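You operate a simulated robot arm through the tools that you are given. There is no shell and no other tool.

Carry out the task below with a simulated two-armed robot. There is one attempt and no reset: what you move stays moved.

JOB
Close up the bench: lamp off, strip off, white plug into its holder, lid on the glue pot.
Fine: both switches off before the plug comes out.

The check looks at the end state, three seconds after you hand in, the way a careful person would. Anything else that was tipped, shoved, dropped, spilled or broken makes it a failure. Lids that push on must go on centred and level and be pressed home; caps that screw on are set level and turned clockwise until they are tight.

ROBOT AND FRAMES
Two 7-joint arms with fingered hands on one trunk that stands fixed in place. Base frame: the origin is at the foot of the trunk, x ahead of it, y to its left, z up; the work surface is at about z = 94.1. Units: cm, rad, N and s.
The left shoulder is at [4.9, 12.5, 118], the right one opposite. With the tool pointing down near the work surface each hand reaches from about 46 to 86 cm from the base axis, measured 20 degrees to its own side. Payload 3.6 kg a hand.
The TCP of each hand is the grasp point between the finger pads, 3.4 cm short of the fingertips. In the tool frame z runs along the fingers and y along their closing line. The gripper opens to 11.6 cm; its body begins 4 cm behind the TCP. The gripper is a hand of 5 fingers: y runs from the thumb to the fingers, the wrist lies at [-1.6, -16, -16.4] in the tool frame.
Orientation is that of the tool frame in the base frame, as a unit quaternion [w, x, y, z]. With the fingers straight down and the wrist toward the robot, the tool's x, y and z point along [0, 1, 0], [1, 0, 0] and [0, 0, -1] of the base frame.

CONTROLS
- The arms move only by the tool apply_moves. It takes "left_rows", "right_rows" or both (then of equal length, played together; a hand with none holds still); each is a list that holds one entry, the list of rows, each a list of 6 numbers: the shift along the base's x, y, z in cm, then the turn, a rotation vector about the base's x, y, z in rad. In form: [[[x, y, z, wx, wy, wz], ...]]. A call has 1 to 20 rows; each row shifts and turns the commanded pose from where the row before left it. Each row takes 0.2 s and may step no farther than 5 cm and 0.15 rad from the row before; otherwise, the whole call is refused. Where a pose cannot be reached the arm comes as near as it can. A force on the tool above 40 N (or 10 N above the force at the start of the call, whichever is more), or a blocked arm, ends the call early, and 0.2 s more pass. In this call time passes only in rows, and 0.2 s behind the last. It gives the time, the measured TCP pose, the force on the tool (base axes), the opening and the grip force at its end, in the units of the frame above (readings bear some noise), with the torque about the TCP (base axes, N m) and any sound that the robot's microphone picked up.
- Cameras (640 x 400 px; columns grow to the right, rows downward): "scene" is now at [13.93, 2.49, 136.86]; the picture's right is [0.26, -0.96, 0.00], its down [-0.42, -0.12, -0.90] and it looks along [0.87, 0.24, -0.44] (base axes); focal length 259 px, centre (320, 200). "left" rides on the left gripper at [-6.9, -13.4, -11] in its tool frame; the picture's right is [-0.77, -0.19, 0.61], its down [0.59, -0.58, 0.57] and it looks along [0.25, 0.79, 0.55] (tool axes); focal length 256 px, centre (320, 200). "right" rides on the right gripper at [6.9, -13.4, -11] in its tool frame; the picture's right is [-0.77, 0.19, -0.61], its down [-0.59, -0.58, 0.56] and it looks along [-0.25, 0.79, 0.55] (tool axes); focal length 256 px, centre (320, 200). There is no depth. A picture from a camera that has moved, and an enlarged one, comes with that camera's place and axes in the base frame and with its lens.
- grab_frame(camera): a new picture of that camera. The clock stands still meanwhile.
- slide_trunk(by): moves the trunk up (or, below 0, down) by that many cm; the arms and the scene camera ride with it, the base frame stays. It gives what a move gives, with no picture.
- finger_targets(index, middle, ring, little, thumb_bend, thumb_turn, hand): sets how far each is bent, from 0 (flat) to 1 (curled in); at 0.3 the hand is open as for a grip, at 0.7 the pads meet at the TCP. One left out holds its place. A second passes; each finger stops where it meets its share of the squeeze, and holds until it gets a number again. It is the only way to open and close the hand. It gives what a move gives, with no picture; readings hold the bend of each and the force on index, middle, ring, little, thumb and palm. thumb_turn goes from beside the hand (0) to across from the fingers (1), as for a grip.
- aim_head(pan, tilt): turns the head with the scene camera to pan (to the left, within 1.501 rad either way) and tilt (down, from -0.506 to 1.204), counted from straight ahead of the robot (the tilt from the chest, where the trunk bows). It gives what a move gives.
- enlarge(camera, box): a new picture of the part [left, top, right, bottom] of that camera's present view, enlarged. The clock stands still meanwhile.
- sign_off(): hands the job in; it is judged then, once.

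Places have to be worked out from the pictures, the camera data and where the tool is seen. Open the grippers and draw the arms clear of the work before you hand the job in, unless the task says otherwise.

The tools are called after "Emit:" by a JSON object that holds its "op" and its "data". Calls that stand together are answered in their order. apply_moves: Moves the arms, as the interface text tells. Its arguments: {"type":"object","properties":{"left_rows":{"type":"array","items":{"type":"array","items":{"type":"array","items":{"type":"number"}}}},"right_rows":{"type":"array","items":{"type":"array","items":{"type":"array","items":{"type":"number"}}}}},"required":[]} The other tools are called the same way: slide_trunk (by) moves the trunk up or down; finger_targets (index, middle, ring, little, thumb_bend, thumb_turn, hand) moves the fingers one by one; aim_head (pan, tilt) turns the head that bears the scene camera; grab_frame (camera) takes a picture; enlarge (camera, box) takes an enlarged picture of a part of a camera's view; sign_off () hands the job in.

At the start:

```text
time_s: 0.0
left_tcp_pos: [45.22, 39.37, 121.36]
left_ee_rot: [0.001, 0.708, 0.706, 0.0]
left_wrist_force: [0.8, -0.4, -1.1]
left_wrist_torque: [0.0, 0.01, 0.01]
left_grip_width: 11.58
left_grip_force: 0.1
left_shape: jaw
left_bend: [0.3, 0.3, 0.3, 0.3, 0.3, 0.97]
left_finger forces: [0.0, 0.0, 0.0, 0.0, 0.0, 0.0]
right_tcp_pos: [60.0, -0.47, 130.67]
right_ee_rot: [0.0, 0.707, 0.708, 0.0]
right_wrist_force: [0.2, -0.2, 0.2]
right_wrist_torque: [-0.02, 0.03, -0.02]
right_grip_width: 11.59
right_grip_force: 0.1
right_shape: jaw
right_bend: [0.3, 0.3, 0.3, 0.3, 0.3, 0.97]
right_finger forces: [0.0, 0.1, 0.1, 0.0, 0.1, 0.0]
trunk travel left (down, up): [-37.5, 38.7]
head pan, tilt (commanded): [0.269, 0.452]
```

scene: 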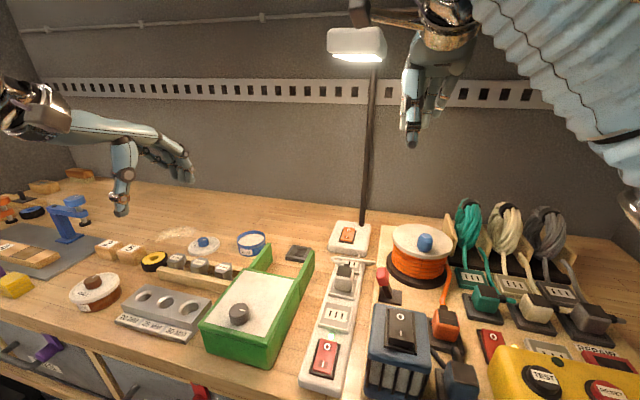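
right: 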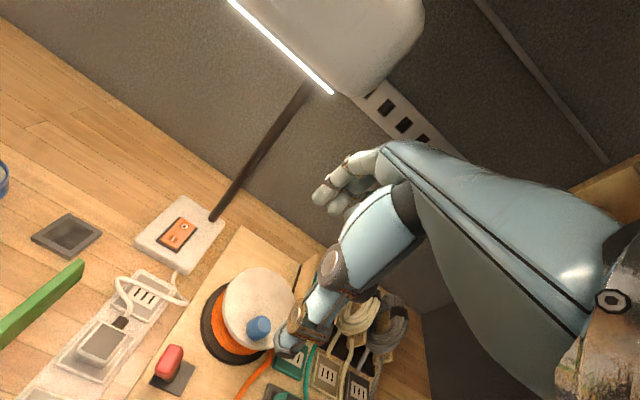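
left: 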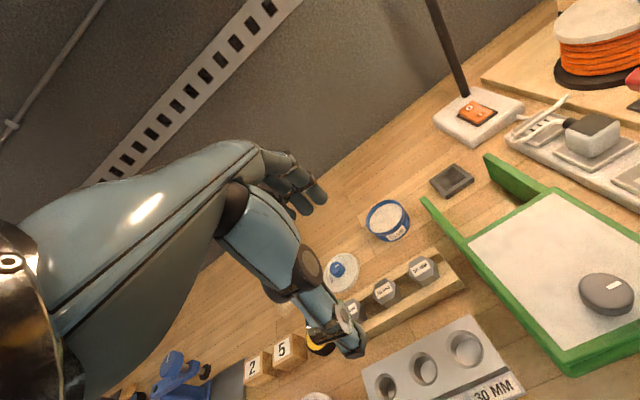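

The pictures show a lamp base with an orange rocker, a white power strip with a red rocker and a plug, and a blue pot with a lid near it. I enlarge these parts to see what they are.

Emit:
{"op": "enlarge", "data": {"camera": "scene", "box": [280, 210, 440, 310]}}

Emit:
{"op": "enlarge", "data": {"camera": "scene", "box": [280, 290, 440, 390]}}

Emit:
{"op": "enlarge", "data": {"camera": "scene", "box": [130, 210, 310, 322]}}

Emit:
{"op": "enlarge", "data": {"camera": "scene", "box": [440, 250, 640, 375]}}

Emit:
{"op": "enlarge", "data": {"camera": "scene", "box": [0, 160, 200, 285]}}

Emit:
{"op": "enlarge", "data": {"camera": "scene", "box": [0, 260, 220, 398]}}

```text
4.00 times, centred on (360, 260) of scene
camera zoom: at [13.93, 2.49, 136.86], right [0.26, -0.96, 0.0], down [-0.42, -0.12, -0.9], along [0.87, 0.24, -0.44], focal length 1037 px, centre (160, -40)
```

zoom: 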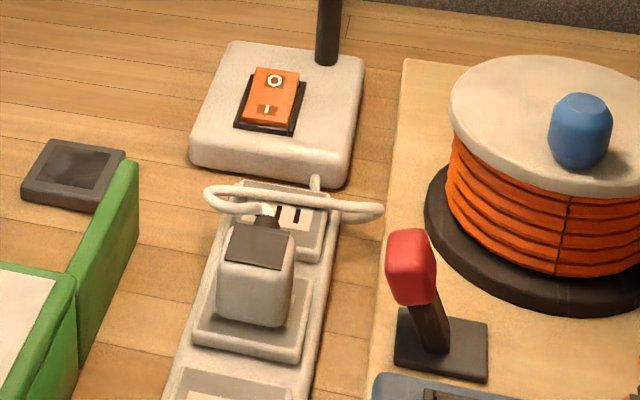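

```text
4.00 times, centred on (360, 340) of scene
camera zoom: at [13.93, 2.49, 136.86], right [0.26, -0.96, 0.0], down [-0.42, -0.12, -0.9], along [0.87, 0.24, -0.44], focal length 1037 px, centre (160, -360)
```

zoom: 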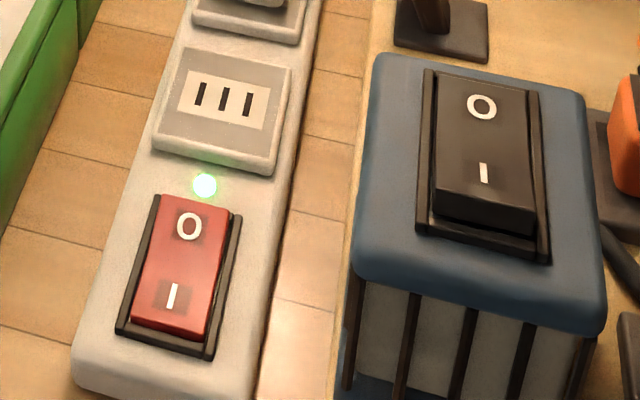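

```text
3.56 times, centred on (220, 266) of scene
camera zoom: at [13.93, 2.49, 136.86], right [0.26, -0.96, 0.0], down [-0.42, -0.12, -0.9], along [0.87, 0.24, -0.44], focal length 921 px, centre (676, -35)
```

zoom: 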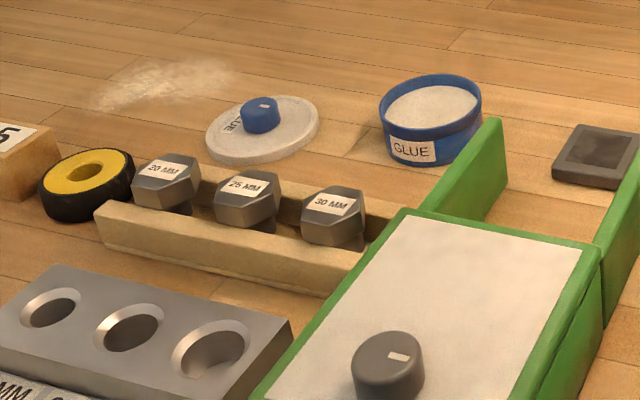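

```text
3.20 times, centred on (540, 312) of scene
camera zoom: at [13.93, 2.49, 136.86], right [0.26, -0.96, 0.0], down [-0.42, -0.12, -0.9], along [0.87, 0.24, -0.44], focal length 829 px, centre (-384, -160)
```

zoom: 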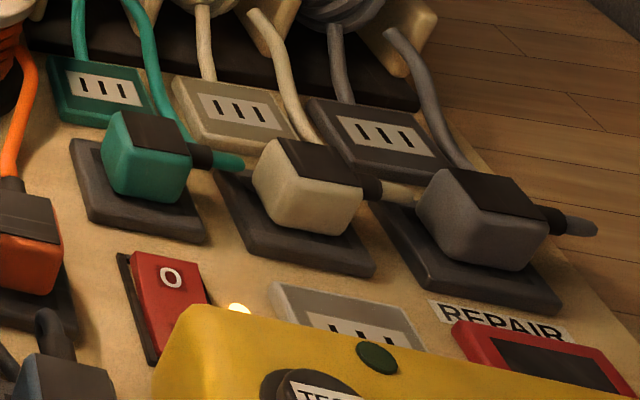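

```text
3.20 times, centred on (100, 222) of scene
camera zoom: at [13.93, 2.49, 136.86], right [0.26, -0.96, 0.0], down [-0.42, -0.12, -0.9], along [0.87, 0.24, -0.44], focal length 829 px, centre (1024, 128)
```

zoom: 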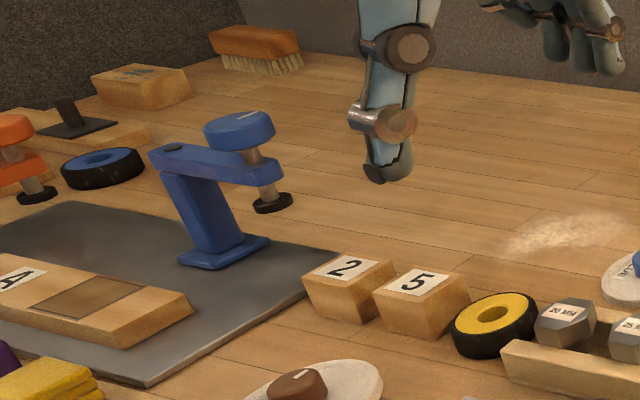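

```text
2.90 times, centred on (110, 329) of scene
camera zoom: at [13.93, 2.49, 136.86], right [0.26, -0.96, 0.0], down [-0.42, -0.12, -0.9], along [0.87, 0.24, -0.44], focal length 751 px, centre (929, -174)
```

zoom: 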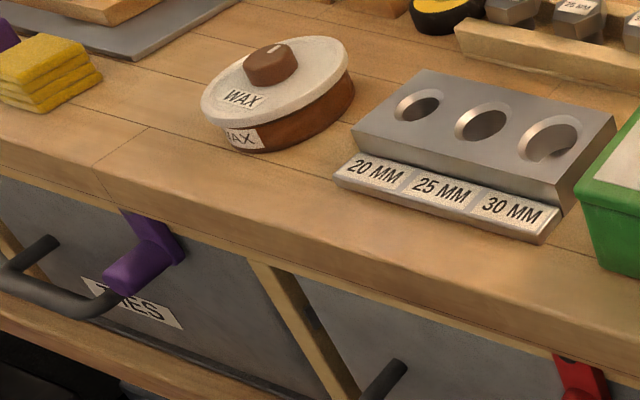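

The white plug sits in the strip, a dark square holder lies left of the lamp base, and the glue lid lies on the bench left of the pot. I turn the head down toward the strip for a closer look at the switches.

Emit:
{"op": "aim_head", "data": {"pan": 0.25, "tilt": 0.85}}

```text
time_s: 0.9
left_tcp_pos: [45.04, 39.41, 121.36]
left_ee_rot: [0.0, 0.707, 0.707, 0.001]
left_wrist_force: [-0.5, -0.9, 0.2]
left_wrist_torque: [-0.01, -0.02, 0.02]
left_grip_width: 11.58
left_grip_force: 0.1
left_shape: jaw
left_bend: [0.3, 0.3, 0.3, 0.3, 0.3, 0.97]
left_finger forces: [0.1, 0.0, 0.0, 0.0, 0.0, 0.0]
right_tcp_pos: [59.88, -0.45, 130.69]
right_ee_rot: [0.0, 0.707, 0.707, -0.001]
right_wrist_force: [0.0, -0.5, -0.4]
right_wrist_torque: [0.0, 0.01, -0.01]
right_grip_width: 11.61
right_grip_force: 0.1
right_shape: jaw
right_bend: [0.3, 0.3, 0.3, 0.3, 0.3, 0.97]
right_finger forces: [0.0, 0.0, 0.0, 0.0, 0.0, 0.1]
trunk travel left (down, up): [-37.5, 38.7]
head pan, tilt (commanded): [0.25, 0.85]
```

The head now looks down at the strip; I take pictures to locate the switches and the plug.

Emit:
{"op": "grab_frame", "data": {"camera": "scene"}}

Emit:
{"op": "enlarge", "data": {"camera": "scene", "box": [250, 40, 410, 140]}}

Emit:
{"op": "enlarge", "data": {"camera": "scene", "box": [250, 130, 410, 230]}}

```text
taken
camera scene: at [12.65, 1.99, 133.44], right [0.25, -0.97, 0.0], down [-0.73, -0.19, -0.66], along [0.64, 0.16, -0.75], focal length 259 px, centre (320, 200)
```

scene: 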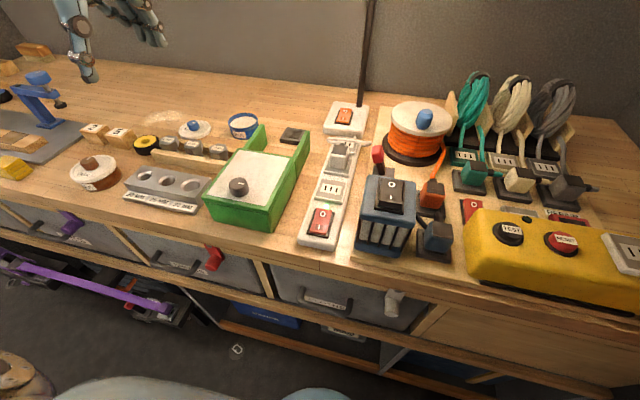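

```text
4.00 times, centred on (330, 90) of scene
camera zoom: at [12.65, 1.99, 133.44], right [0.25, -0.97, 0.0], down [-0.73, -0.19, -0.66], along [0.64, 0.16, -0.75], focal length 1037 px, centre (280, 640)
```

zoom: 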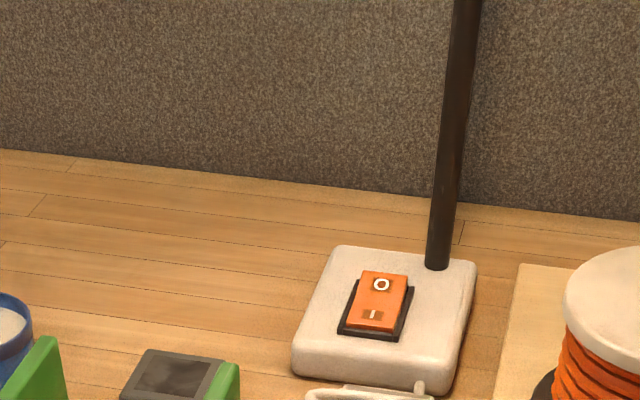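

```text
4.00 times, centred on (330, 180) of scene
camera zoom: at [12.65, 1.99, 133.44], right [0.25, -0.97, 0.0], down [-0.73, -0.19, -0.66], along [0.64, 0.16, -0.75], focal length 1037 px, centre (280, 280)
```

zoom: 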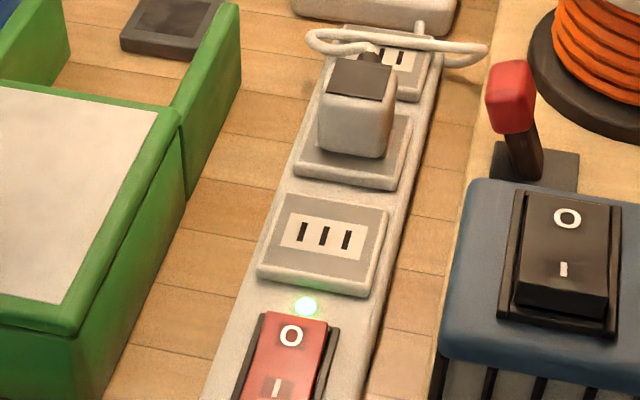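

The lamp's O end is at the far side, and the strip's O end is at the far side as well, with its light green. I move the right hand away to the right so that it cannot meet the lamp, then raise the trunk for a second viewpoint.

Emit:
{"op": "apply_moves", "data": {"right_rows": [[[-1.5, -4, 0, 0, 0, 0], [-1.5, -4, 0, 0, 0, 0], [-1.5, -4, 0, 0, 0, 0], [-1.5, -4, 0, 0, 0, 0], [-1.5, -4, 0, 0, 0, 0], [-1.5, -4, 0, 0, 0, 0]]]}}

Emit:
{"op": "slide_trunk", "data": {"by": 15}}

Emit:
{"op": "grab_frame", "data": {"camera": "scene"}}

Emit:
{"op": "grab_frame", "data": {"camera": "left"}}

Emit:
{"op": "grab_frame", "data": {"camera": "right"}}

```text
time_s: 2.3
left_tcp_pos: [45.06, 39.07, 121.48]
left_ee_rot: [-0.001, 0.707, 0.707, 0.001]
left_wrist_force: [-0.6, -0.7, -0.1]
left_wrist_torque: [0.01, -0.02, 0.04]
left_grip_width: 11.6
left_grip_force: 0.0
left_shape: jaw
left_bend: [0.3, 0.3, 0.3, 0.3, 0.3, 0.97]
left_finger forces: [0.1, 0.0, 0.0, 0.0, 0.0, 0.1]
right_tcp_pos: [50.72, -24.42, 130.53]
right_ee_rot: [-0.001, 0.708, 0.706, 0.001]
right_wrist_force: [-0.7, -1.1, -0.1]
right_wrist_torque: [0.05, -0.04, 0.02]
right_grip_width: 11.58
right_grip_force: 0.0
right_shape: jaw
right_bend: [0.3, 0.3, 0.3, 0.3, 0.3, 0.97]
right_finger forces: [0.0, 0.0, 0.0, 0.0, 0.0, 0.0]
trunk travel left (down, up): [-37.5, 38.7]
head pan, tilt (commanded): [0.25, 0.85]
```

```text
time_s: 4.0
left_tcp_pos: [45.13, 39.3, 136.33]
left_ee_rot: [0.0, 0.708, 0.707, 0.0]
left_wrist_force: [-0.5, 0.1, 0.7]
left_wrist_torque: [-0.02, 0.0, 0.0]
left_grip_width: 11.59
left_grip_force: 0.1
left_shape: jaw
left_bend: [0.3, 0.3, 0.3, 0.3, 0.3, 0.97]
left_finger forces: [0.0, 0.1, 0.0, 0.0, 0.1, 0.1]
right_tcp_pos: [50.93, -24.45, 145.58]
right_ee_rot: [-0.001, 0.708, 0.707, 0.0]
right_wrist_force: [1.5, 0.1, -0.1]
right_wrist_torque: [0.01, 0.03, 0.02]
right_grip_width: 11.59
right_grip_force: 0.1
right_shape: jaw
right_bend: [0.3, 0.3, 0.3, 0.3, 0.3, 0.97]
right_finger forces: [0.0, 0.0, 0.0, 0.0, 0.0, 0.0]
trunk travel left (down, up): [-52.5, 23.7]
head pan, tilt (commanded): [0.25, 0.85]
```

```text
taken
camera scene: at [9.65, 1.94, 148.55], right [0.25, -0.97, 0.0], down [-0.73, -0.19, -0.66], along [0.64, 0.16, -0.75], focal length 259 px, centre (320, 200)
```

scene: 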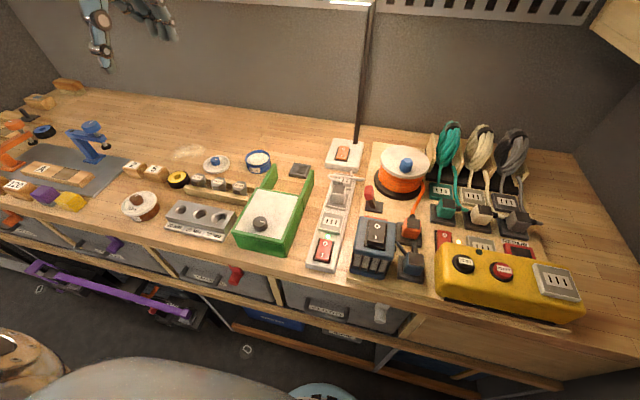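

```text
taken
camera left: at [31.79, 32.5, 147.49], right [-0.19, -0.77, -0.61], down [-0.58, 0.59, -0.57], along [0.8, 0.25, -0.55], focal length 256 px, centre (320, 200)
```

left: 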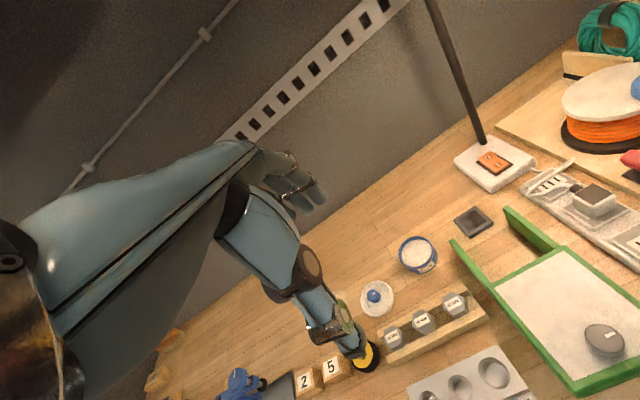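

```text
taken
camera right: at [37.4, -17.48, 156.68], right [0.19, -0.77, 0.61], down [-0.58, -0.59, -0.56], along [0.79, -0.25, -0.55], focal length 256 px, centre (320, 200)
```

right: 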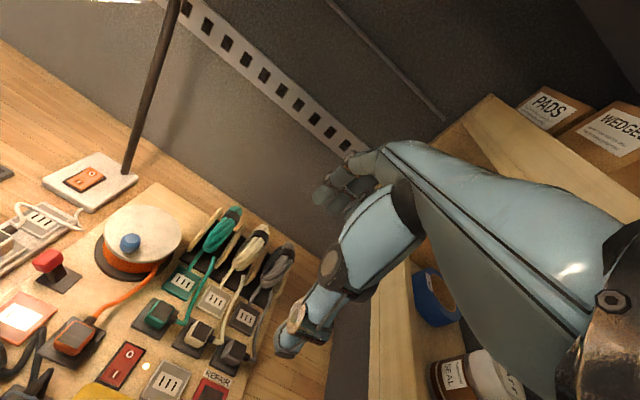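

From this higher viewpoint I enlarge the relevant regions to measure positions precisely.

Emit:
{"op": "enlarge", "data": {"camera": "scene", "box": [270, 130, 390, 205]}}

Emit:
{"op": "enlarge", "data": {"camera": "scene", "box": [270, 200, 390, 275]}}

Emit:
{"op": "enlarge", "data": {"camera": "scene", "box": [190, 135, 310, 210]}}

Emit:
{"op": "enlarge", "data": {"camera": "left", "box": [440, 120, 640, 245]}}

Emit:
{"op": "enlarge", "data": {"camera": "left", "box": [340, 210, 500, 310]}}

Emit:
{"op": "enlarge", "data": {"camera": "right", "box": [0, 130, 160, 230]}}

```text
5.33 times, centred on (330, 168) of scene
camera zoom: at [9.65, 1.94, 148.55], right [0.25, -0.97, 0.0], down [-0.73, -0.19, -0.66], along [0.64, 0.16, -0.75], focal length 1382 px, centre (267, 373)
```

zoom: 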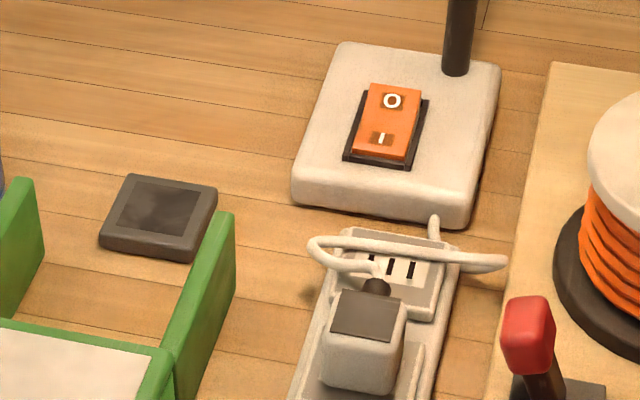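

```text
5.33 times, centred on (330, 238) of scene
camera zoom: at [9.65, 1.94, 148.55], right [0.25, -0.97, 0.0], down [-0.73, -0.19, -0.66], along [0.64, 0.16, -0.75], focal length 1382 px, centre (267, 0)
```

zoom: 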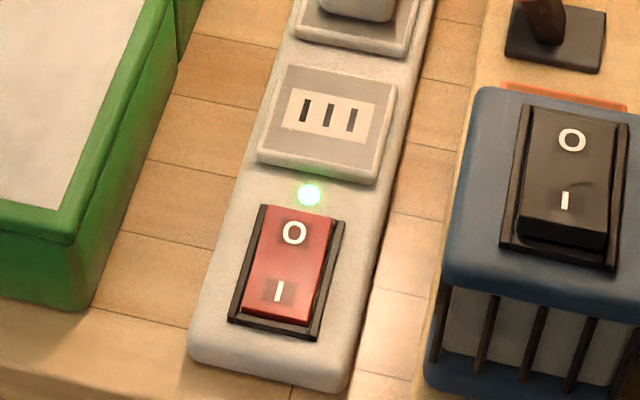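

```text
5.33 times, centred on (250, 172) of scene
camera zoom: at [9.65, 1.94, 148.55], right [0.25, -0.97, 0.0], down [-0.73, -0.19, -0.66], along [0.64, 0.16, -0.75], focal length 1382 px, centre (693, 347)
```

zoom: 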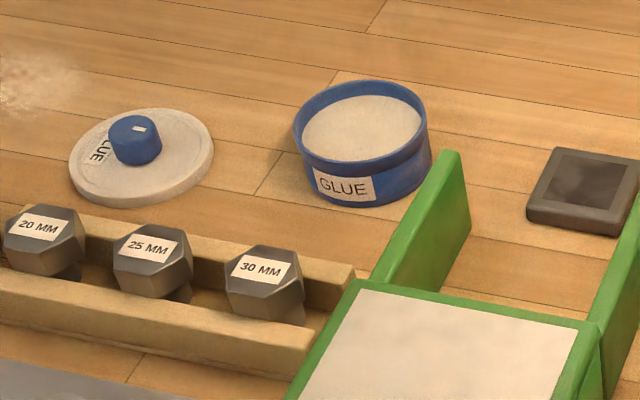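

```text
3.20 times, centred on (540, 182) of left
camera zoom: at [31.79, 32.5, 147.49], right [-0.19, -0.77, -0.61], down [-0.58, 0.59, -0.57], along [0.8, 0.25, -0.55], focal length 819 px, centre (-384, 256)
```

zoom: 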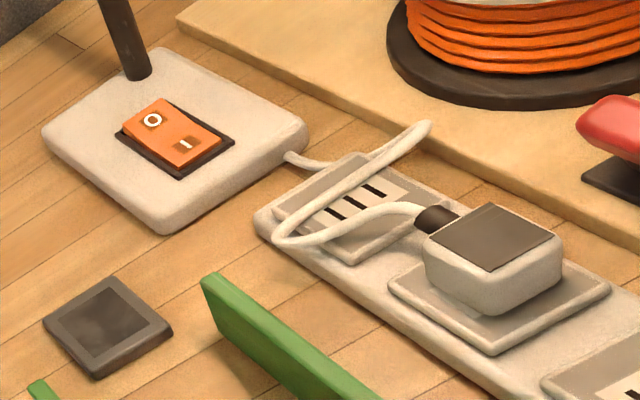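

```text
4.00 times, centred on (420, 260) of left
camera zoom: at [31.79, 32.5, 147.49], right [-0.19, -0.77, -0.61], down [-0.58, 0.59, -0.57], along [0.8, 0.25, -0.55], focal length 1024 px, centre (-80, -40)
```

zoom: 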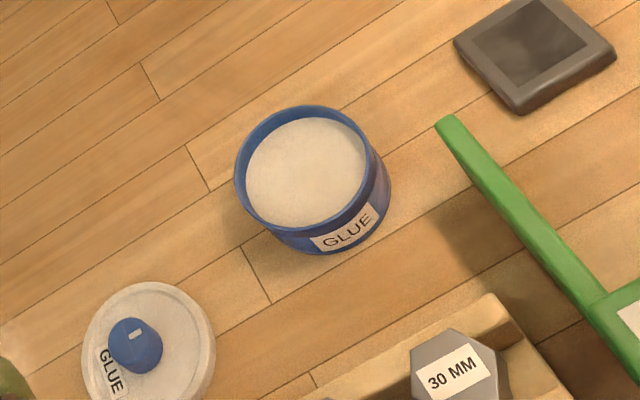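

```text
4.00 times, centred on (80, 180) of right
camera zoom: at [37.4, -17.48, 156.68], right [0.19, -0.77, 0.61], down [-0.58, -0.59, -0.56], along [0.79, -0.25, -0.55], focal length 1024 px, centre (1280, 280)
```

zoom: 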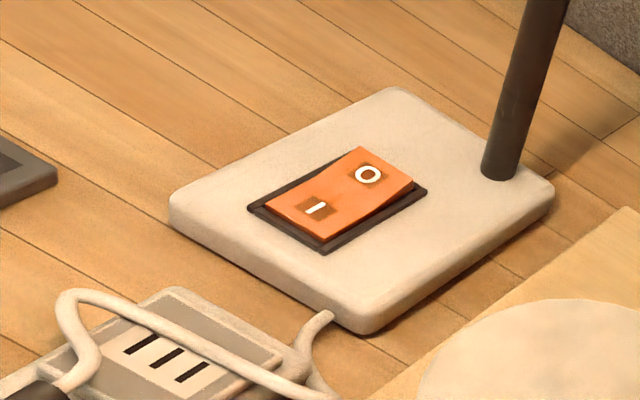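

The lamp rocker has its O end raised (I pressed), and the strip rocker is likewise on. I raise the trunk further to get a wider baseline for accurate heights.

Emit:
{"op": "slide_trunk", "data": {"by": 22}}

Emit:
{"op": "aim_head", "data": {"pan": 0.25, "tilt": 0.95}}

Emit:
{"op": "grab_frame", "data": {"camera": "scene"}}

```text
time_s: 5.8
left_tcp_pos: [45.45, 40.13, 155.35]
left_ee_rot: [0.003, 0.709, 0.706, -0.002]
left_wrist_force: [-0.6, 0.2, -0.7]
left_wrist_torque: [-0.03, -0.04, -0.01]
left_grip_width: 11.59
left_grip_force: 0.1
left_shape: jaw
left_bend: [0.3, 0.3, 0.3, 0.3, 0.3, 0.97]
left_finger forces: [0.0, 0.0, 0.1, 0.0, 0.0, 0.0]
right_tcp_pos: [51.99, -25.4, 154.75]
right_ee_rot: [-0.075, 0.716, 0.69, -0.072]
right_wrist_force: [0.6, 0.1, 0.5]
right_wrist_torque: [0.0, -0.06, -0.01]
right_grip_width: 11.6
right_grip_force: 0.1
right_shape: jaw
right_bend: [0.3, 0.3, 0.3, 0.3, 0.3, 0.97]
right_finger forces: [0.0, 0.0, 0.0, 0.0, 0.0, 0.0]
trunk travel left (down, up): [-71.4, 4.8]
head pan, tilt (commanded): [0.25, 0.85]
stopped: the arm was blocked; the commanded pose is now the measured one
```

```text
time_s: 6.5
left_tcp_pos: [45.7, 40.11, 155.08]
left_ee_rot: [0.0, 0.707, 0.707, -0.003]
left_wrist_force: [0.1, -0.3, -0.4]
left_wrist_torque: [0.0, 0.01, 0.01]
left_grip_width: 11.56
left_grip_force: 0.1
left_shape: jaw
left_bend: [0.3, 0.3, 0.3, 0.3, 0.3, 0.97]
left_finger forces: [0.0, 0.1, 0.0, 0.0, 0.1, 0.1]
right_tcp_pos: [52.34, -25.68, 154.58]
right_ee_rot: [-0.072, 0.717, 0.69, -0.071]
right_wrist_force: [0.9, -0.5, -0.3]
right_wrist_torque: [-0.04, 0.05, -0.01]
right_grip_width: 11.58
right_grip_force: 0.0
right_shape: jaw
right_bend: [0.3, 0.3, 0.3, 0.3, 0.3, 0.97]
right_finger forces: [0.0, 0.1, 0.0, 0.0, 0.0, 0.0]
trunk travel left (down, up): [-71.4, 4.8]
head pan, tilt (commanded): [0.25, 0.949]
```

```text
taken
camera scene: at [8.81, 3.7, 166.8], right [0.25, -0.97, 0.01], down [-0.79, -0.21, -0.58], along [0.56, 0.14, -0.82], focal length 259 px, centre (320, 200)
```

scene: 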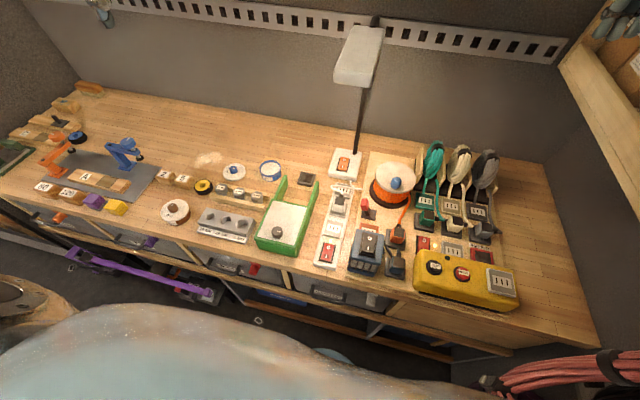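

The trunk stopped with the right arm reported blocked; I look at the right hand to see whether it touches anything.

Emit:
{"op": "grab_frame", "data": {"camera": "right"}}

Emit:
{"op": "enlarge", "data": {"camera": "scene", "box": [540, 0, 640, 62]}}

Emit:
{"op": "enlarge", "data": {"camera": "scene", "box": [280, 140, 400, 215]}}

Emit:
{"op": "enlarge", "data": {"camera": "scene", "box": [280, 205, 400, 280]}}

Emit:
{"op": "enlarge", "data": {"camera": "scene", "box": [200, 140, 320, 215]}}

```text
taken
camera right: at [41.62, -18.2, 168.3], right [0.28, -0.78, 0.56], down [-0.7, -0.56, -0.44], along [0.66, -0.27, -0.7], focal length 256 px, centre (320, 200)
```

right: 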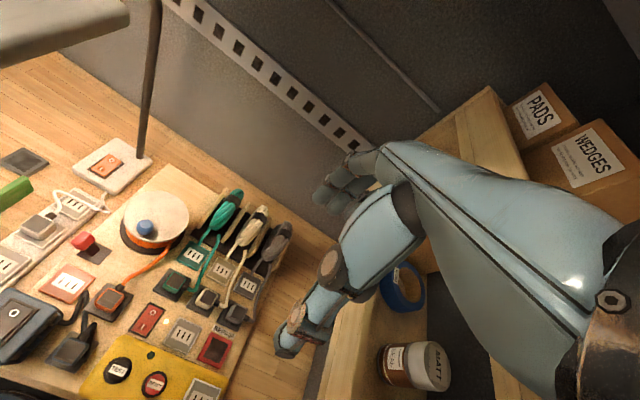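

```text
6.40 times, centred on (590, 31) of scene
camera zoom: at [8.81, 3.7, 166.8], right [0.25, -0.97, 0.01], down [-0.79, -0.21, -0.58], along [0.56, 0.14, -0.82], focal length 1659 px, centre (-1408, 1282)
```

zoom: 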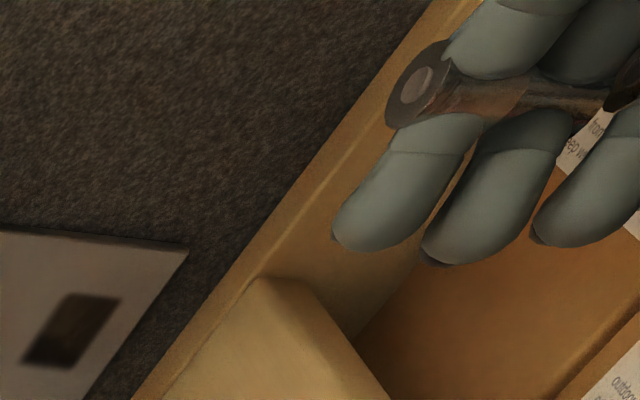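

```text
5.33 times, centred on (340, 178) of scene
camera zoom: at [8.81, 3.7, 166.8], right [0.25, -0.97, 0.01], down [-0.79, -0.21, -0.58], along [0.56, 0.14, -0.82], focal length 1382 px, centre (213, 320)
```

zoom: 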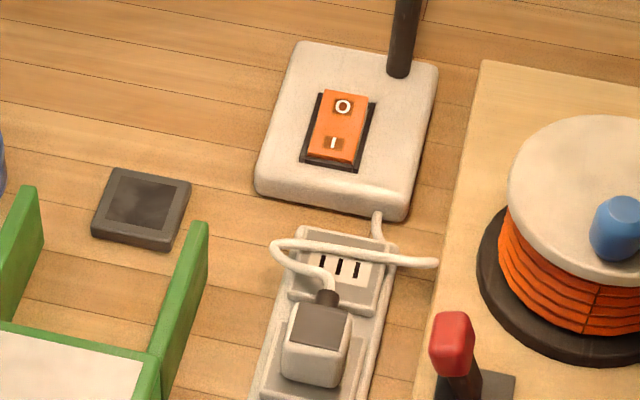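

```text
5.33 times, centred on (340, 242) of scene
camera zoom: at [8.81, 3.7, 166.8], right [0.25, -0.97, 0.01], down [-0.79, -0.21, -0.58], along [0.56, 0.14, -0.82], focal length 1382 px, centre (213, -27)
```

zoom: 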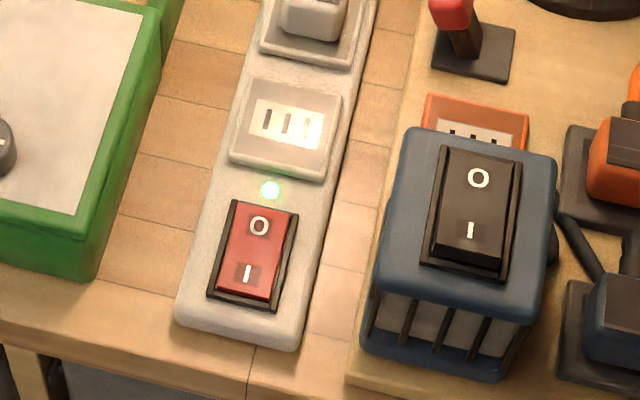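

```text
5.33 times, centred on (260, 178) of scene
camera zoom: at [8.81, 3.7, 166.8], right [0.25, -0.97, 0.01], down [-0.79, -0.21, -0.58], along [0.56, 0.14, -0.82], focal length 1382 px, centre (640, 320)
```

zoom: 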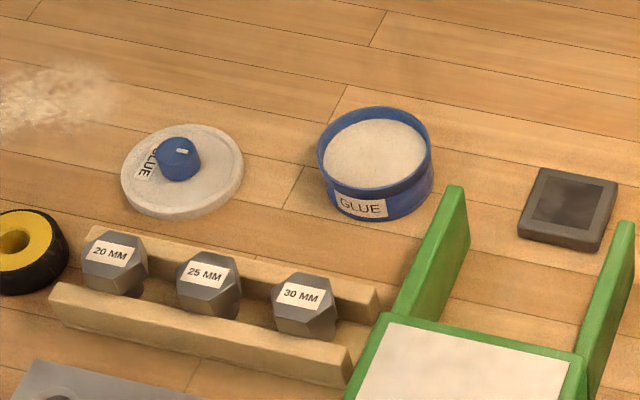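

Nothing looks displaced; I lower the trunk back to where both arms were free and then measure from there.

Emit:
{"op": "slide_trunk", "data": {"by": -19}}

Emit:
{"op": "grab_frame", "data": {"camera": "scene"}}

Emit:
{"op": "grab_frame", "data": {"camera": "right"}}

```text
time_s: 8.6
left_tcp_pos: [45.31, 39.43, 136.24]
left_ee_rot: [0.001, 0.707, 0.707, -0.001]
left_wrist_force: [-0.6, -0.5, -0.4]
left_wrist_torque: [0.0, 0.03, 0.03]
left_grip_width: 11.59
left_grip_force: 0.1
left_shape: jaw
left_bend: [0.3, 0.3, 0.3, 0.3, 0.3, 0.97]
left_finger forces: [0.0, 0.0, 0.0, 0.1, 0.0, 0.0]
right_tcp_pos: [52.11, -26.03, 135.57]
right_ee_rot: [-0.073, 0.716, 0.691, -0.068]
right_wrist_force: [0.6, 0.2, -0.3]
right_wrist_torque: [-0.02, -0.03, 0.0]
right_grip_width: 11.6
right_grip_force: 0.2
right_shape: jaw
right_bend: [0.3, 0.3, 0.3, 0.3, 0.3, 0.97]
right_finger forces: [0.1, 0.0, 0.1, 0.0, 0.0, 0.0]
trunk travel left (down, up): [-52.4, 23.8]
head pan, tilt (commanded): [0.25, 0.949]
```

```text
taken
camera scene: at [9.24, 2.04, 147.71], right [0.25, -0.97, 0.0], down [-0.79, -0.2, -0.58], along [0.56, 0.14, -0.81], focal length 259 px, centre (320, 200)
```

scene: 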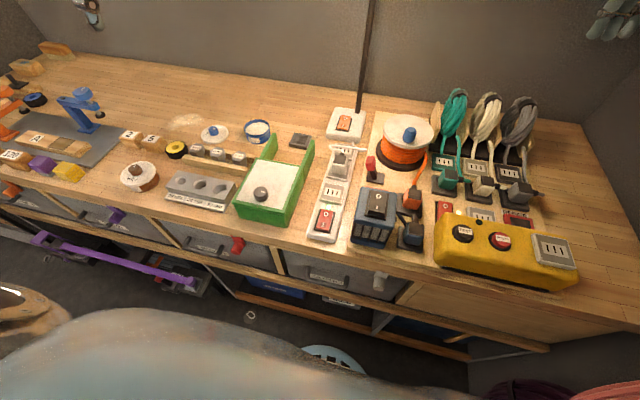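

```text
taken
camera right: at [41.31, -18.83, 149.19], right [0.28, -0.78, 0.56], down [-0.7, -0.56, -0.44], along [0.66, -0.27, -0.7], focal length 256 px, centre (320, 200)
```

right: 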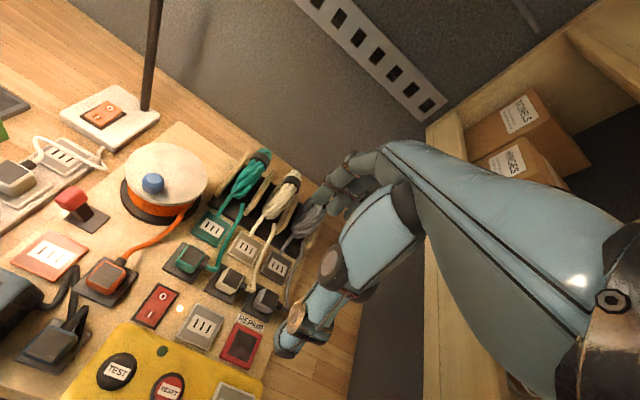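

Everything still stands in place. I set the left hand to point with its index finger (others curled) and bring it over the middle of the bench where both cameras can see it.

Emit:
{"op": "apply_moves", "data": {"left_rows": [[[1.5, -3.5, -1.5, 0, 0, 0], [1.5, -3.5, -1.5, 0, 0, 0], [1.5, -3.5, -1.5, 0, 0, 0], [1.5, -3.5, -1.5, 0, 0, 0]]]}}

Emit:
{"op": "finger_targets", "data": {"hand": "left", "index": 0.25, "middle": 1, "ring": 1, "little": 1, "thumb_bend": 0.9, "thumb_turn": 0.97}}

Emit:
{"op": "grab_frame", "data": {"camera": "scene"}}

Emit:
{"op": "grab_frame", "data": {"camera": "left"}}

```text
time_s: 9.6
left_tcp_pos: [51.47, 25.35, 130.23]
left_ee_rot: [0.0, 0.707, 0.707, 0.0]
left_wrist_force: [-0.1, -0.7, 0.4]
left_wrist_torque: [0.0, 0.0, -0.01]
left_grip_width: 11.58
left_grip_force: 0.2
left_shape: jaw
left_bend: [0.3, 0.3, 0.3, 0.3, 0.3, 0.97]
left_finger forces: [0.0, 0.0, 0.0, 0.1, 0.0, 0.0]
right_tcp_pos: [52.04, -26.55, 135.52]
right_ee_rot: [-0.074, 0.717, 0.689, -0.068]
right_wrist_force: [-0.7, 0.9, 0.7]
right_wrist_torque: [-0.01, 0.01, -0.01]
right_grip_width: 11.6
right_grip_force: 0.1
right_shape: jaw
right_bend: [0.3, 0.3, 0.3, 0.3, 0.3, 0.97]
right_finger forces: [0.0, 0.0, 0.0, 0.0, 0.0, 0.1]
trunk travel left (down, up): [-52.4, 23.8]
head pan, tilt (commanded): [0.25, 0.949]
```

```text
time_s: 10.6
left_tcp_pos: [51.43, 25.37, 130.22]
left_ee_rot: [0.001, 0.708, 0.706, 0.001]
left_wrist_force: [0.3, -0.4, -0.7]
left_wrist_torque: [0.03, -0.01, 0.0]
left_grip_width: 3.89
left_grip_force: 0.1
left_shape: fingers
left_bend: [0.25, 1.0, 1.0, 1.0, 0.9, 0.99]
left_finger forces: [0.0, 0.0, 0.1, 0.0, 0.0, 0.0]
right_tcp_pos: [51.94, -26.53, 135.62]
right_ee_rot: [-0.074, 0.717, 0.69, -0.068]
right_wrist_force: [-0.3, 0.6, 1.0]
right_wrist_torque: [0.01, -0.03, 0.01]
right_grip_width: 11.6
right_grip_force: 0.0
right_shape: jaw
right_bend: [0.3, 0.3, 0.3, 0.3, 0.3, 0.97]
right_finger forces: [0.1, 0.0, 0.0, 0.0, 0.1, 0.0]
trunk travel left (down, up): [-52.4, 23.8]
head pan, tilt (commanded): [0.25, 0.949]
```

```text
taken
camera scene: at [9.19, 1.91, 147.7], right [0.25, -0.97, 0.0], down [-0.79, -0.2, -0.58], along [0.56, 0.14, -0.81], focal length 259 px, centre (320, 200)
```

scene: 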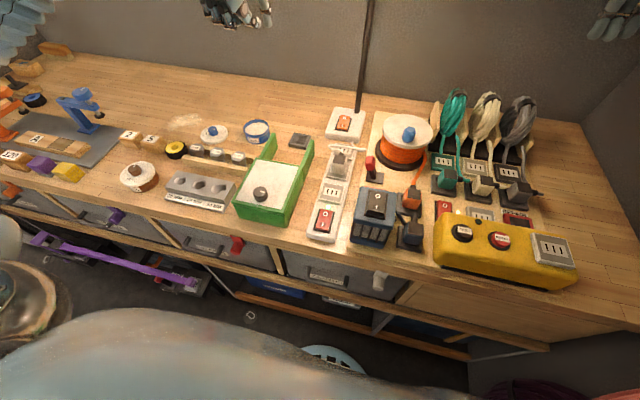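

```text
taken
camera left: at [38.09, 18.63, 141.36], right [-0.19, -0.77, -0.61], down [-0.58, 0.59, -0.57], along [0.8, 0.24, -0.55], focal length 256 px, centre (320, 200)
```

left: 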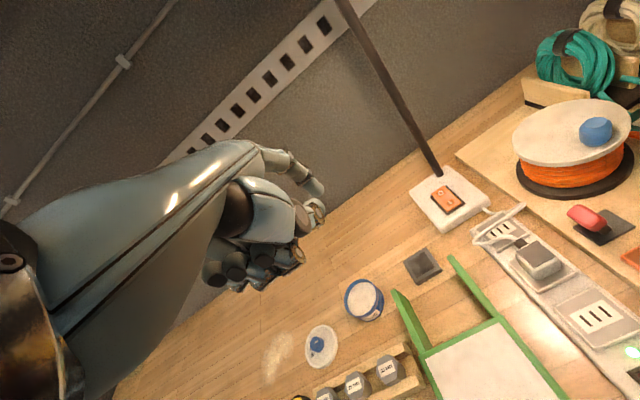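

The index finger stands out in the left picture; I aim the head at the hand to fix where the fingertip is relative to the TCP.

Emit:
{"op": "aim_head", "data": {"pan": 0.5, "tilt": 0.45}}

Emit:
{"op": "grab_frame", "data": {"camera": "scene"}}

Emit:
{"op": "enlarge", "data": {"camera": "left", "box": [180, 130, 340, 300]}}

```text
time_s: 11.5
left_tcp_pos: [51.45, 25.4, 130.2]
left_ee_rot: [0.0, 0.707, 0.707, 0.0]
left_wrist_force: [-0.4, 0.1, 0.1]
left_wrist_torque: [-0.03, 0.01, -0.03]
left_grip_width: 3.89
left_grip_force: 0.0
left_shape: fingers
left_bend: [0.25, 1.0, 1.0, 1.0, 0.9, 0.99]
left_finger forces: [0.0, 0.1, 0.0, 0.0, 0.0, 0.0]
right_tcp_pos: [51.96, -26.45, 135.61]
right_ee_rot: [-0.073, 0.717, 0.69, -0.068]
right_wrist_force: [-0.4, -1.1, 1.0]
right_wrist_torque: [-0.02, 0.03, 0.01]
right_grip_width: 11.57
right_grip_force: 0.1
right_shape: jaw
right_bend: [0.3, 0.3, 0.3, 0.3, 0.3, 0.97]
right_finger forces: [0.0, 0.0, 0.0, 0.0, 0.0, 0.0]
trunk travel left (down, up): [-52.4, 23.8]
head pan, tilt (commanded): [0.499, 0.45]
```

```text
taken
camera scene: at [10.22, 4.51, 151.89], right [0.48, -0.88, 0.0], down [-0.38, -0.21, -0.9], along [0.79, 0.43, -0.44], focal length 259 px, centre (320, 200)
```

scene: 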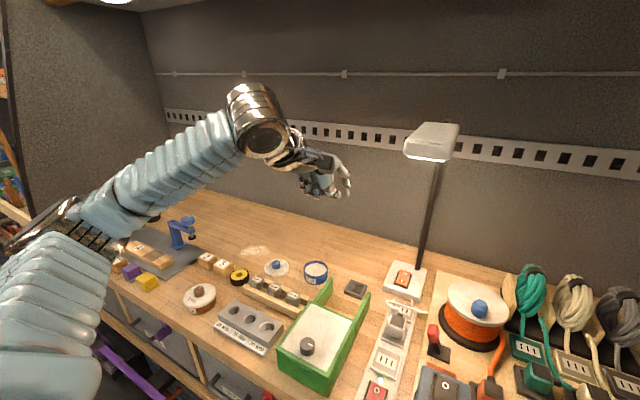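

```text
2.35 times, centred on (260, 215) of left
camera zoom: at [38.08, 18.63, 141.36], right [-0.19, -0.77, -0.61], down [-0.58, 0.59, -0.57], along [0.8, 0.25, -0.55], focal length 602 px, centre (461, 165)
```

zoom: 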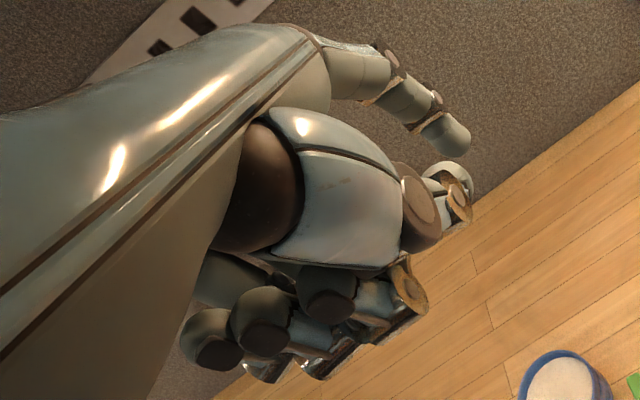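

Emit:
{"op": "enlarge", "data": {"camera": "scene", "box": [220, 80, 380, 220]}}

```text
2.86 times, centred on (300, 150) of scene
camera zoom: at [10.22, 4.51, 151.89], right [0.48, -0.88, 0.0], down [-0.38, -0.21, -0.9], along [0.79, 0.43, -0.44], focal length 740 px, centre (377, 343)
```

zoom: 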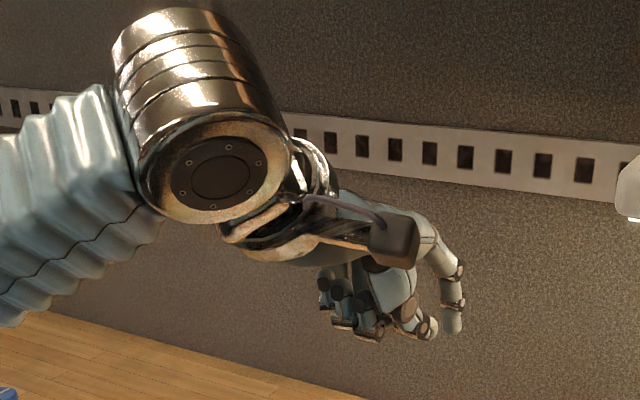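

Fingertip depth is poorly conditioned from these angles, so I yaw the left hand 90° clockwise (wrist to the left) to see it from the side, and swing the thumb beside the hand.

Emit:
{"op": "apply_moves", "data": {"left_rows": [[[0, 0, 0, 0, 0, -0.1428], [0, 0, 0, 0, 0, -0.1428], [0, 0, 0, 0, 0, -0.1428], [0, 0, 0, 0, 0, -0.1428], [0, 0, 0, 0, 0, -0.1428], [0, 0, 0, 0, 0, -0.1428], [0, 0, 0, 0, 0, -0.1428], [0, 0, 0, 0, 0, -0.1428], [0, 0, 0, 0, 0, -0.1428], [0, 0, 0, 0, 0, -0.1428], [0, 0, 0, 0, 0, -0.1428]]]}}

Emit:
{"op": "finger_targets", "data": {"hand": "left", "thumb_turn": 0, "thumb_bend": 0.3}}

Emit:
{"op": "grab_frame", "data": {"camera": "scene"}}

Emit:
{"op": "grab_frame", "data": {"camera": "left"}}

```text
time_s: 13.9
left_tcp_pos: [51.31, 25.34, 130.27]
left_ee_rot: [0.001, 1.0, -0.003, 0.0]
left_wrist_force: [-0.2, 0.0, 0.3]
left_wrist_torque: [-0.03, -0.03, -0.01]
left_grip_width: 3.88
left_grip_force: 0.1
left_shape: fingers
left_bend: [0.25, 1.0, 1.0, 1.0, 0.9, 0.99]
left_finger forces: [0.1, 0.0, 0.1, 0.0, 0.0, 0.0]
right_tcp_pos: [51.99, -26.43, 135.51]
right_ee_rot: [-0.073, 0.718, 0.689, -0.069]
right_wrist_force: [-0.6, -0.1, 0.1]
right_wrist_torque: [0.02, -0.04, 0.0]
right_grip_width: 11.58
right_grip_force: 0.1
right_shape: jaw
right_bend: [0.3, 0.3, 0.3, 0.3, 0.3, 0.97]
right_finger forces: [0.0, 0.0, 0.0, 0.0, 0.1, 0.0]
trunk travel left (down, up): [-52.4, 23.8]
head pan, tilt (commanded): [0.499, 0.45]
```

```text
time_s: 14.9
left_tcp_pos: [51.41, 25.37, 130.31]
left_ee_rot: [0.001, 1.0, 0.0, 0.0]
left_wrist_force: [0.4, 0.2, 0.0]
left_wrist_torque: [-0.01, 0.02, -0.02]
left_grip_width: 16.51
left_grip_force: 0.0
left_shape: fingers
left_bend: [0.25, 1.0, 1.0, 1.0, 0.3, 0.0]
left_finger forces: [0.1, 0.1, 0.0, 0.1, 0.1, 0.1]
right_tcp_pos: [51.88, -26.39, 135.55]
right_ee_rot: [-0.073, 0.717, 0.69, -0.068]
right_wrist_force: [0.3, 0.0, 0.2]
right_wrist_torque: [-0.01, 0.01, 0.01]
right_grip_width: 11.59
right_grip_force: 0.0
right_shape: jaw
right_bend: [0.3, 0.3, 0.3, 0.3, 0.3, 0.97]
right_finger forces: [0.0, 0.0, 0.1, 0.0, 0.0, 0.1]
trunk travel left (down, up): [-52.4, 23.8]
head pan, tilt (commanded): [0.499, 0.45]
```

```text
taken
camera scene: at [10.21, 4.54, 151.9], right [0.48, -0.88, 0.0], down [-0.38, -0.21, -0.9], along [0.79, 0.43, -0.44], focal length 259 px, centre (320, 200)
```

scene: 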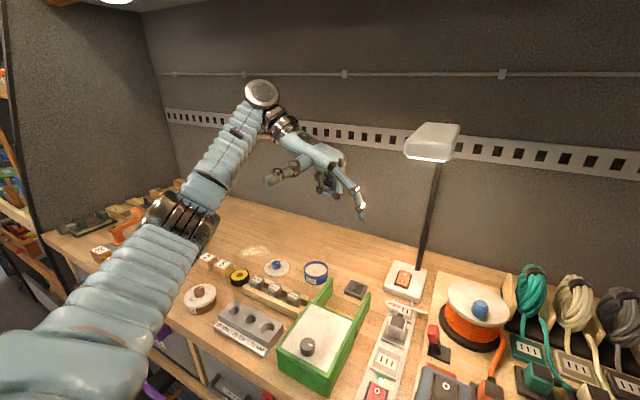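

```text
taken
camera left: at [44.51, 38.8, 141.4], right [-0.77, 0.19, -0.61], down [0.59, 0.58, -0.57], along [0.25, -0.8, -0.55], focal length 256 px, centre (320, 200)
```

left: 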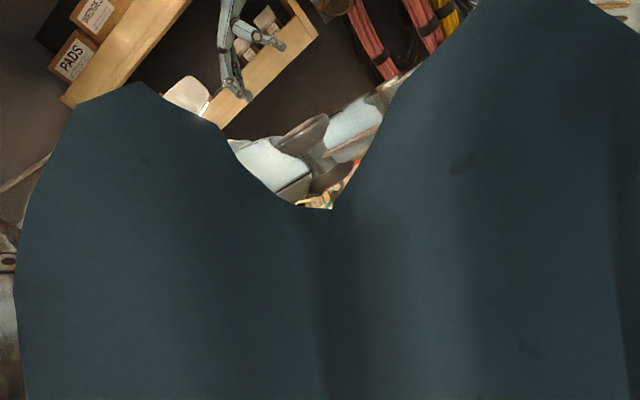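

The hand is now seen from the side; I enlarge to find the index tip.

Emit:
{"op": "enlarge", "data": {"camera": "scene", "box": [240, 70, 400, 230]}}

```text
2.50 times, centred on (320, 150) of scene
camera zoom: at [10.21, 4.54, 151.9], right [0.48, -0.88, 0.0], down [-0.38, -0.21, -0.9], along [0.79, 0.43, -0.44], focal length 648 px, centre (320, 325)
```

zoom: 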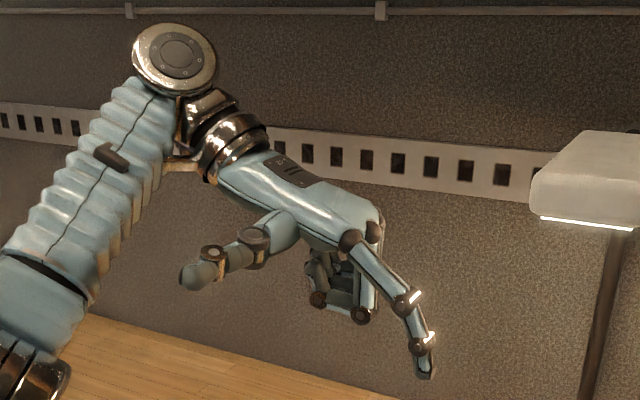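

From both views the index tip comes out near tool offset (-1.0, 7.8, 2.6). I turn the hand to a 45° yaw, tilt it 30° so the index points steeply down, and put the thumb back out of the camera's way.

Emit:
{"op": "finger_targets", "data": {"hand": "left", "thumb_turn": 0.97, "thumb_bend": 0.1}}

Emit:
{"op": "apply_moves", "data": {"left_rows": [[[0, 0, 0, 0, 0, 0.1309], [0, 0, 0, 0, 0, 0.1309], [0, 0, 0, 0, 0, 0.1309], [0, 0, 0, 0, 0, 0.1309], [0, 0, 0, 0, 0, 0.1309], [0, 0, 0, 0, 0, 0.1309], [0, 0, 0, 0.09256, 0.09256, 0], [0, 0, 0, 0.09256, 0.09256, 0], [0, 0, 0, 0.09256, 0.09256, 0], [0, 0, 0, 0.09256, 0.09256, 0]]]}}

Emit:
{"op": "grab_frame", "data": {"camera": "scene"}}

Emit:
{"op": "grab_frame", "data": {"camera": "left"}}

```text
time_s: 15.9
left_tcp_pos: [51.38, 25.29, 130.2]
left_ee_rot: [0.001, 1.0, 0.0, 0.0]
left_wrist_force: [0.2, 0.2, -0.3]
left_wrist_torque: [0.0, 0.04, 0.01]
left_grip_width: 12.52
left_grip_force: 0.2
left_shape: fingers
left_bend: [0.25, 1.0, 1.0, 1.0, 0.1, 0.93]
left_finger forces: [0.0, 0.0, 0.0, 0.1, 0.0, 0.0]
right_tcp_pos: [52.01, -26.35, 135.58]
right_ee_rot: [-0.073, 0.717, 0.69, -0.068]
right_wrist_force: [0.2, -0.4, -0.7]
right_wrist_torque: [-0.01, 0.02, 0.01]
right_grip_width: 11.59
right_grip_force: 0.1
right_shape: jaw
right_bend: [0.3, 0.3, 0.3, 0.3, 0.3, 0.97]
right_finger forces: [0.0, 0.0, 0.0, 0.0, 0.0, 0.1]
trunk travel left (down, up): [-52.4, 23.8]
head pan, tilt (commanded): [0.499, 0.45]
```

```text
time_s: 18.1
left_tcp_pos: [51.38, 25.26, 130.33]
left_ee_rot: [-0.24, 0.892, 0.369, -0.1]
left_wrist_force: [0.8, 0.1, 0.4]
left_wrist_torque: [0.04, -0.03, -0.04]
left_grip_width: 12.55
left_grip_force: 0.0
left_shape: fingers
left_bend: [0.25, 1.0, 1.0, 1.0, 0.1, 0.93]
left_finger forces: [0.0, 0.1, 0.0, 0.0, 0.1, 0.0]
right_tcp_pos: [51.95, -26.38, 135.61]
right_ee_rot: [-0.074, 0.718, 0.689, -0.069]
right_wrist_force: [0.5, 0.6, -0.7]
right_wrist_torque: [-0.01, -0.01, 0.03]
right_grip_width: 11.61
right_grip_force: 0.1
right_shape: jaw
right_bend: [0.3, 0.3, 0.3, 0.3, 0.3, 0.97]
right_finger forces: [0.1, 0.0, 0.0, 0.1, 0.1, 0.0]
trunk travel left (down, up): [-52.4, 23.8]
head pan, tilt (commanded): [0.499, 0.45]
```

```text
taken
camera scene: at [10.2, 4.56, 151.9], right [0.48, -0.88, 0.0], down [-0.38, -0.21, -0.9], along [0.79, 0.43, -0.44], focal length 259 px, centre (320, 200)
```

scene: 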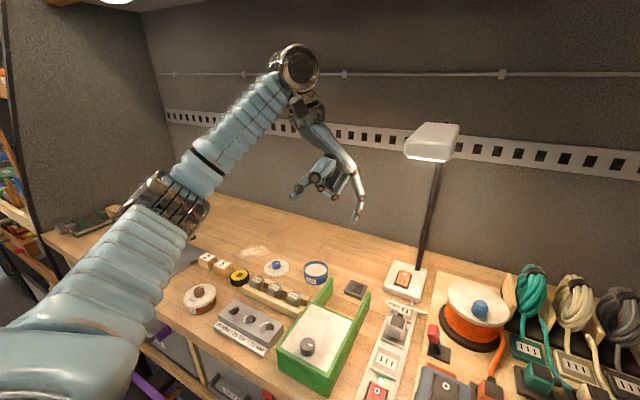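

```text
taken
camera left: at [42.28, 24.83, 146.64], right [-0.88, -0.21, -0.43], down [-0.14, 0.97, -0.2], along [0.46, -0.12, -0.88], focal length 256 px, centre (320, 200)
```

left: 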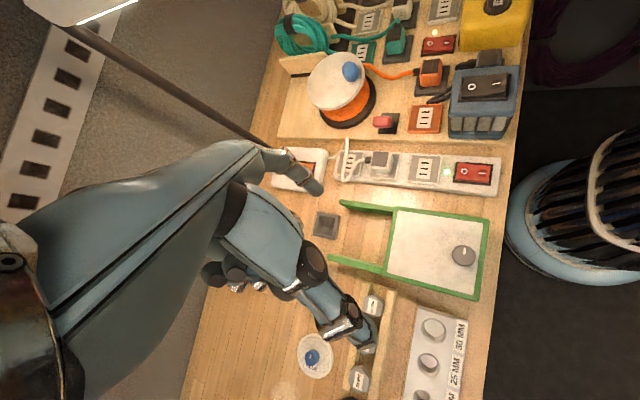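

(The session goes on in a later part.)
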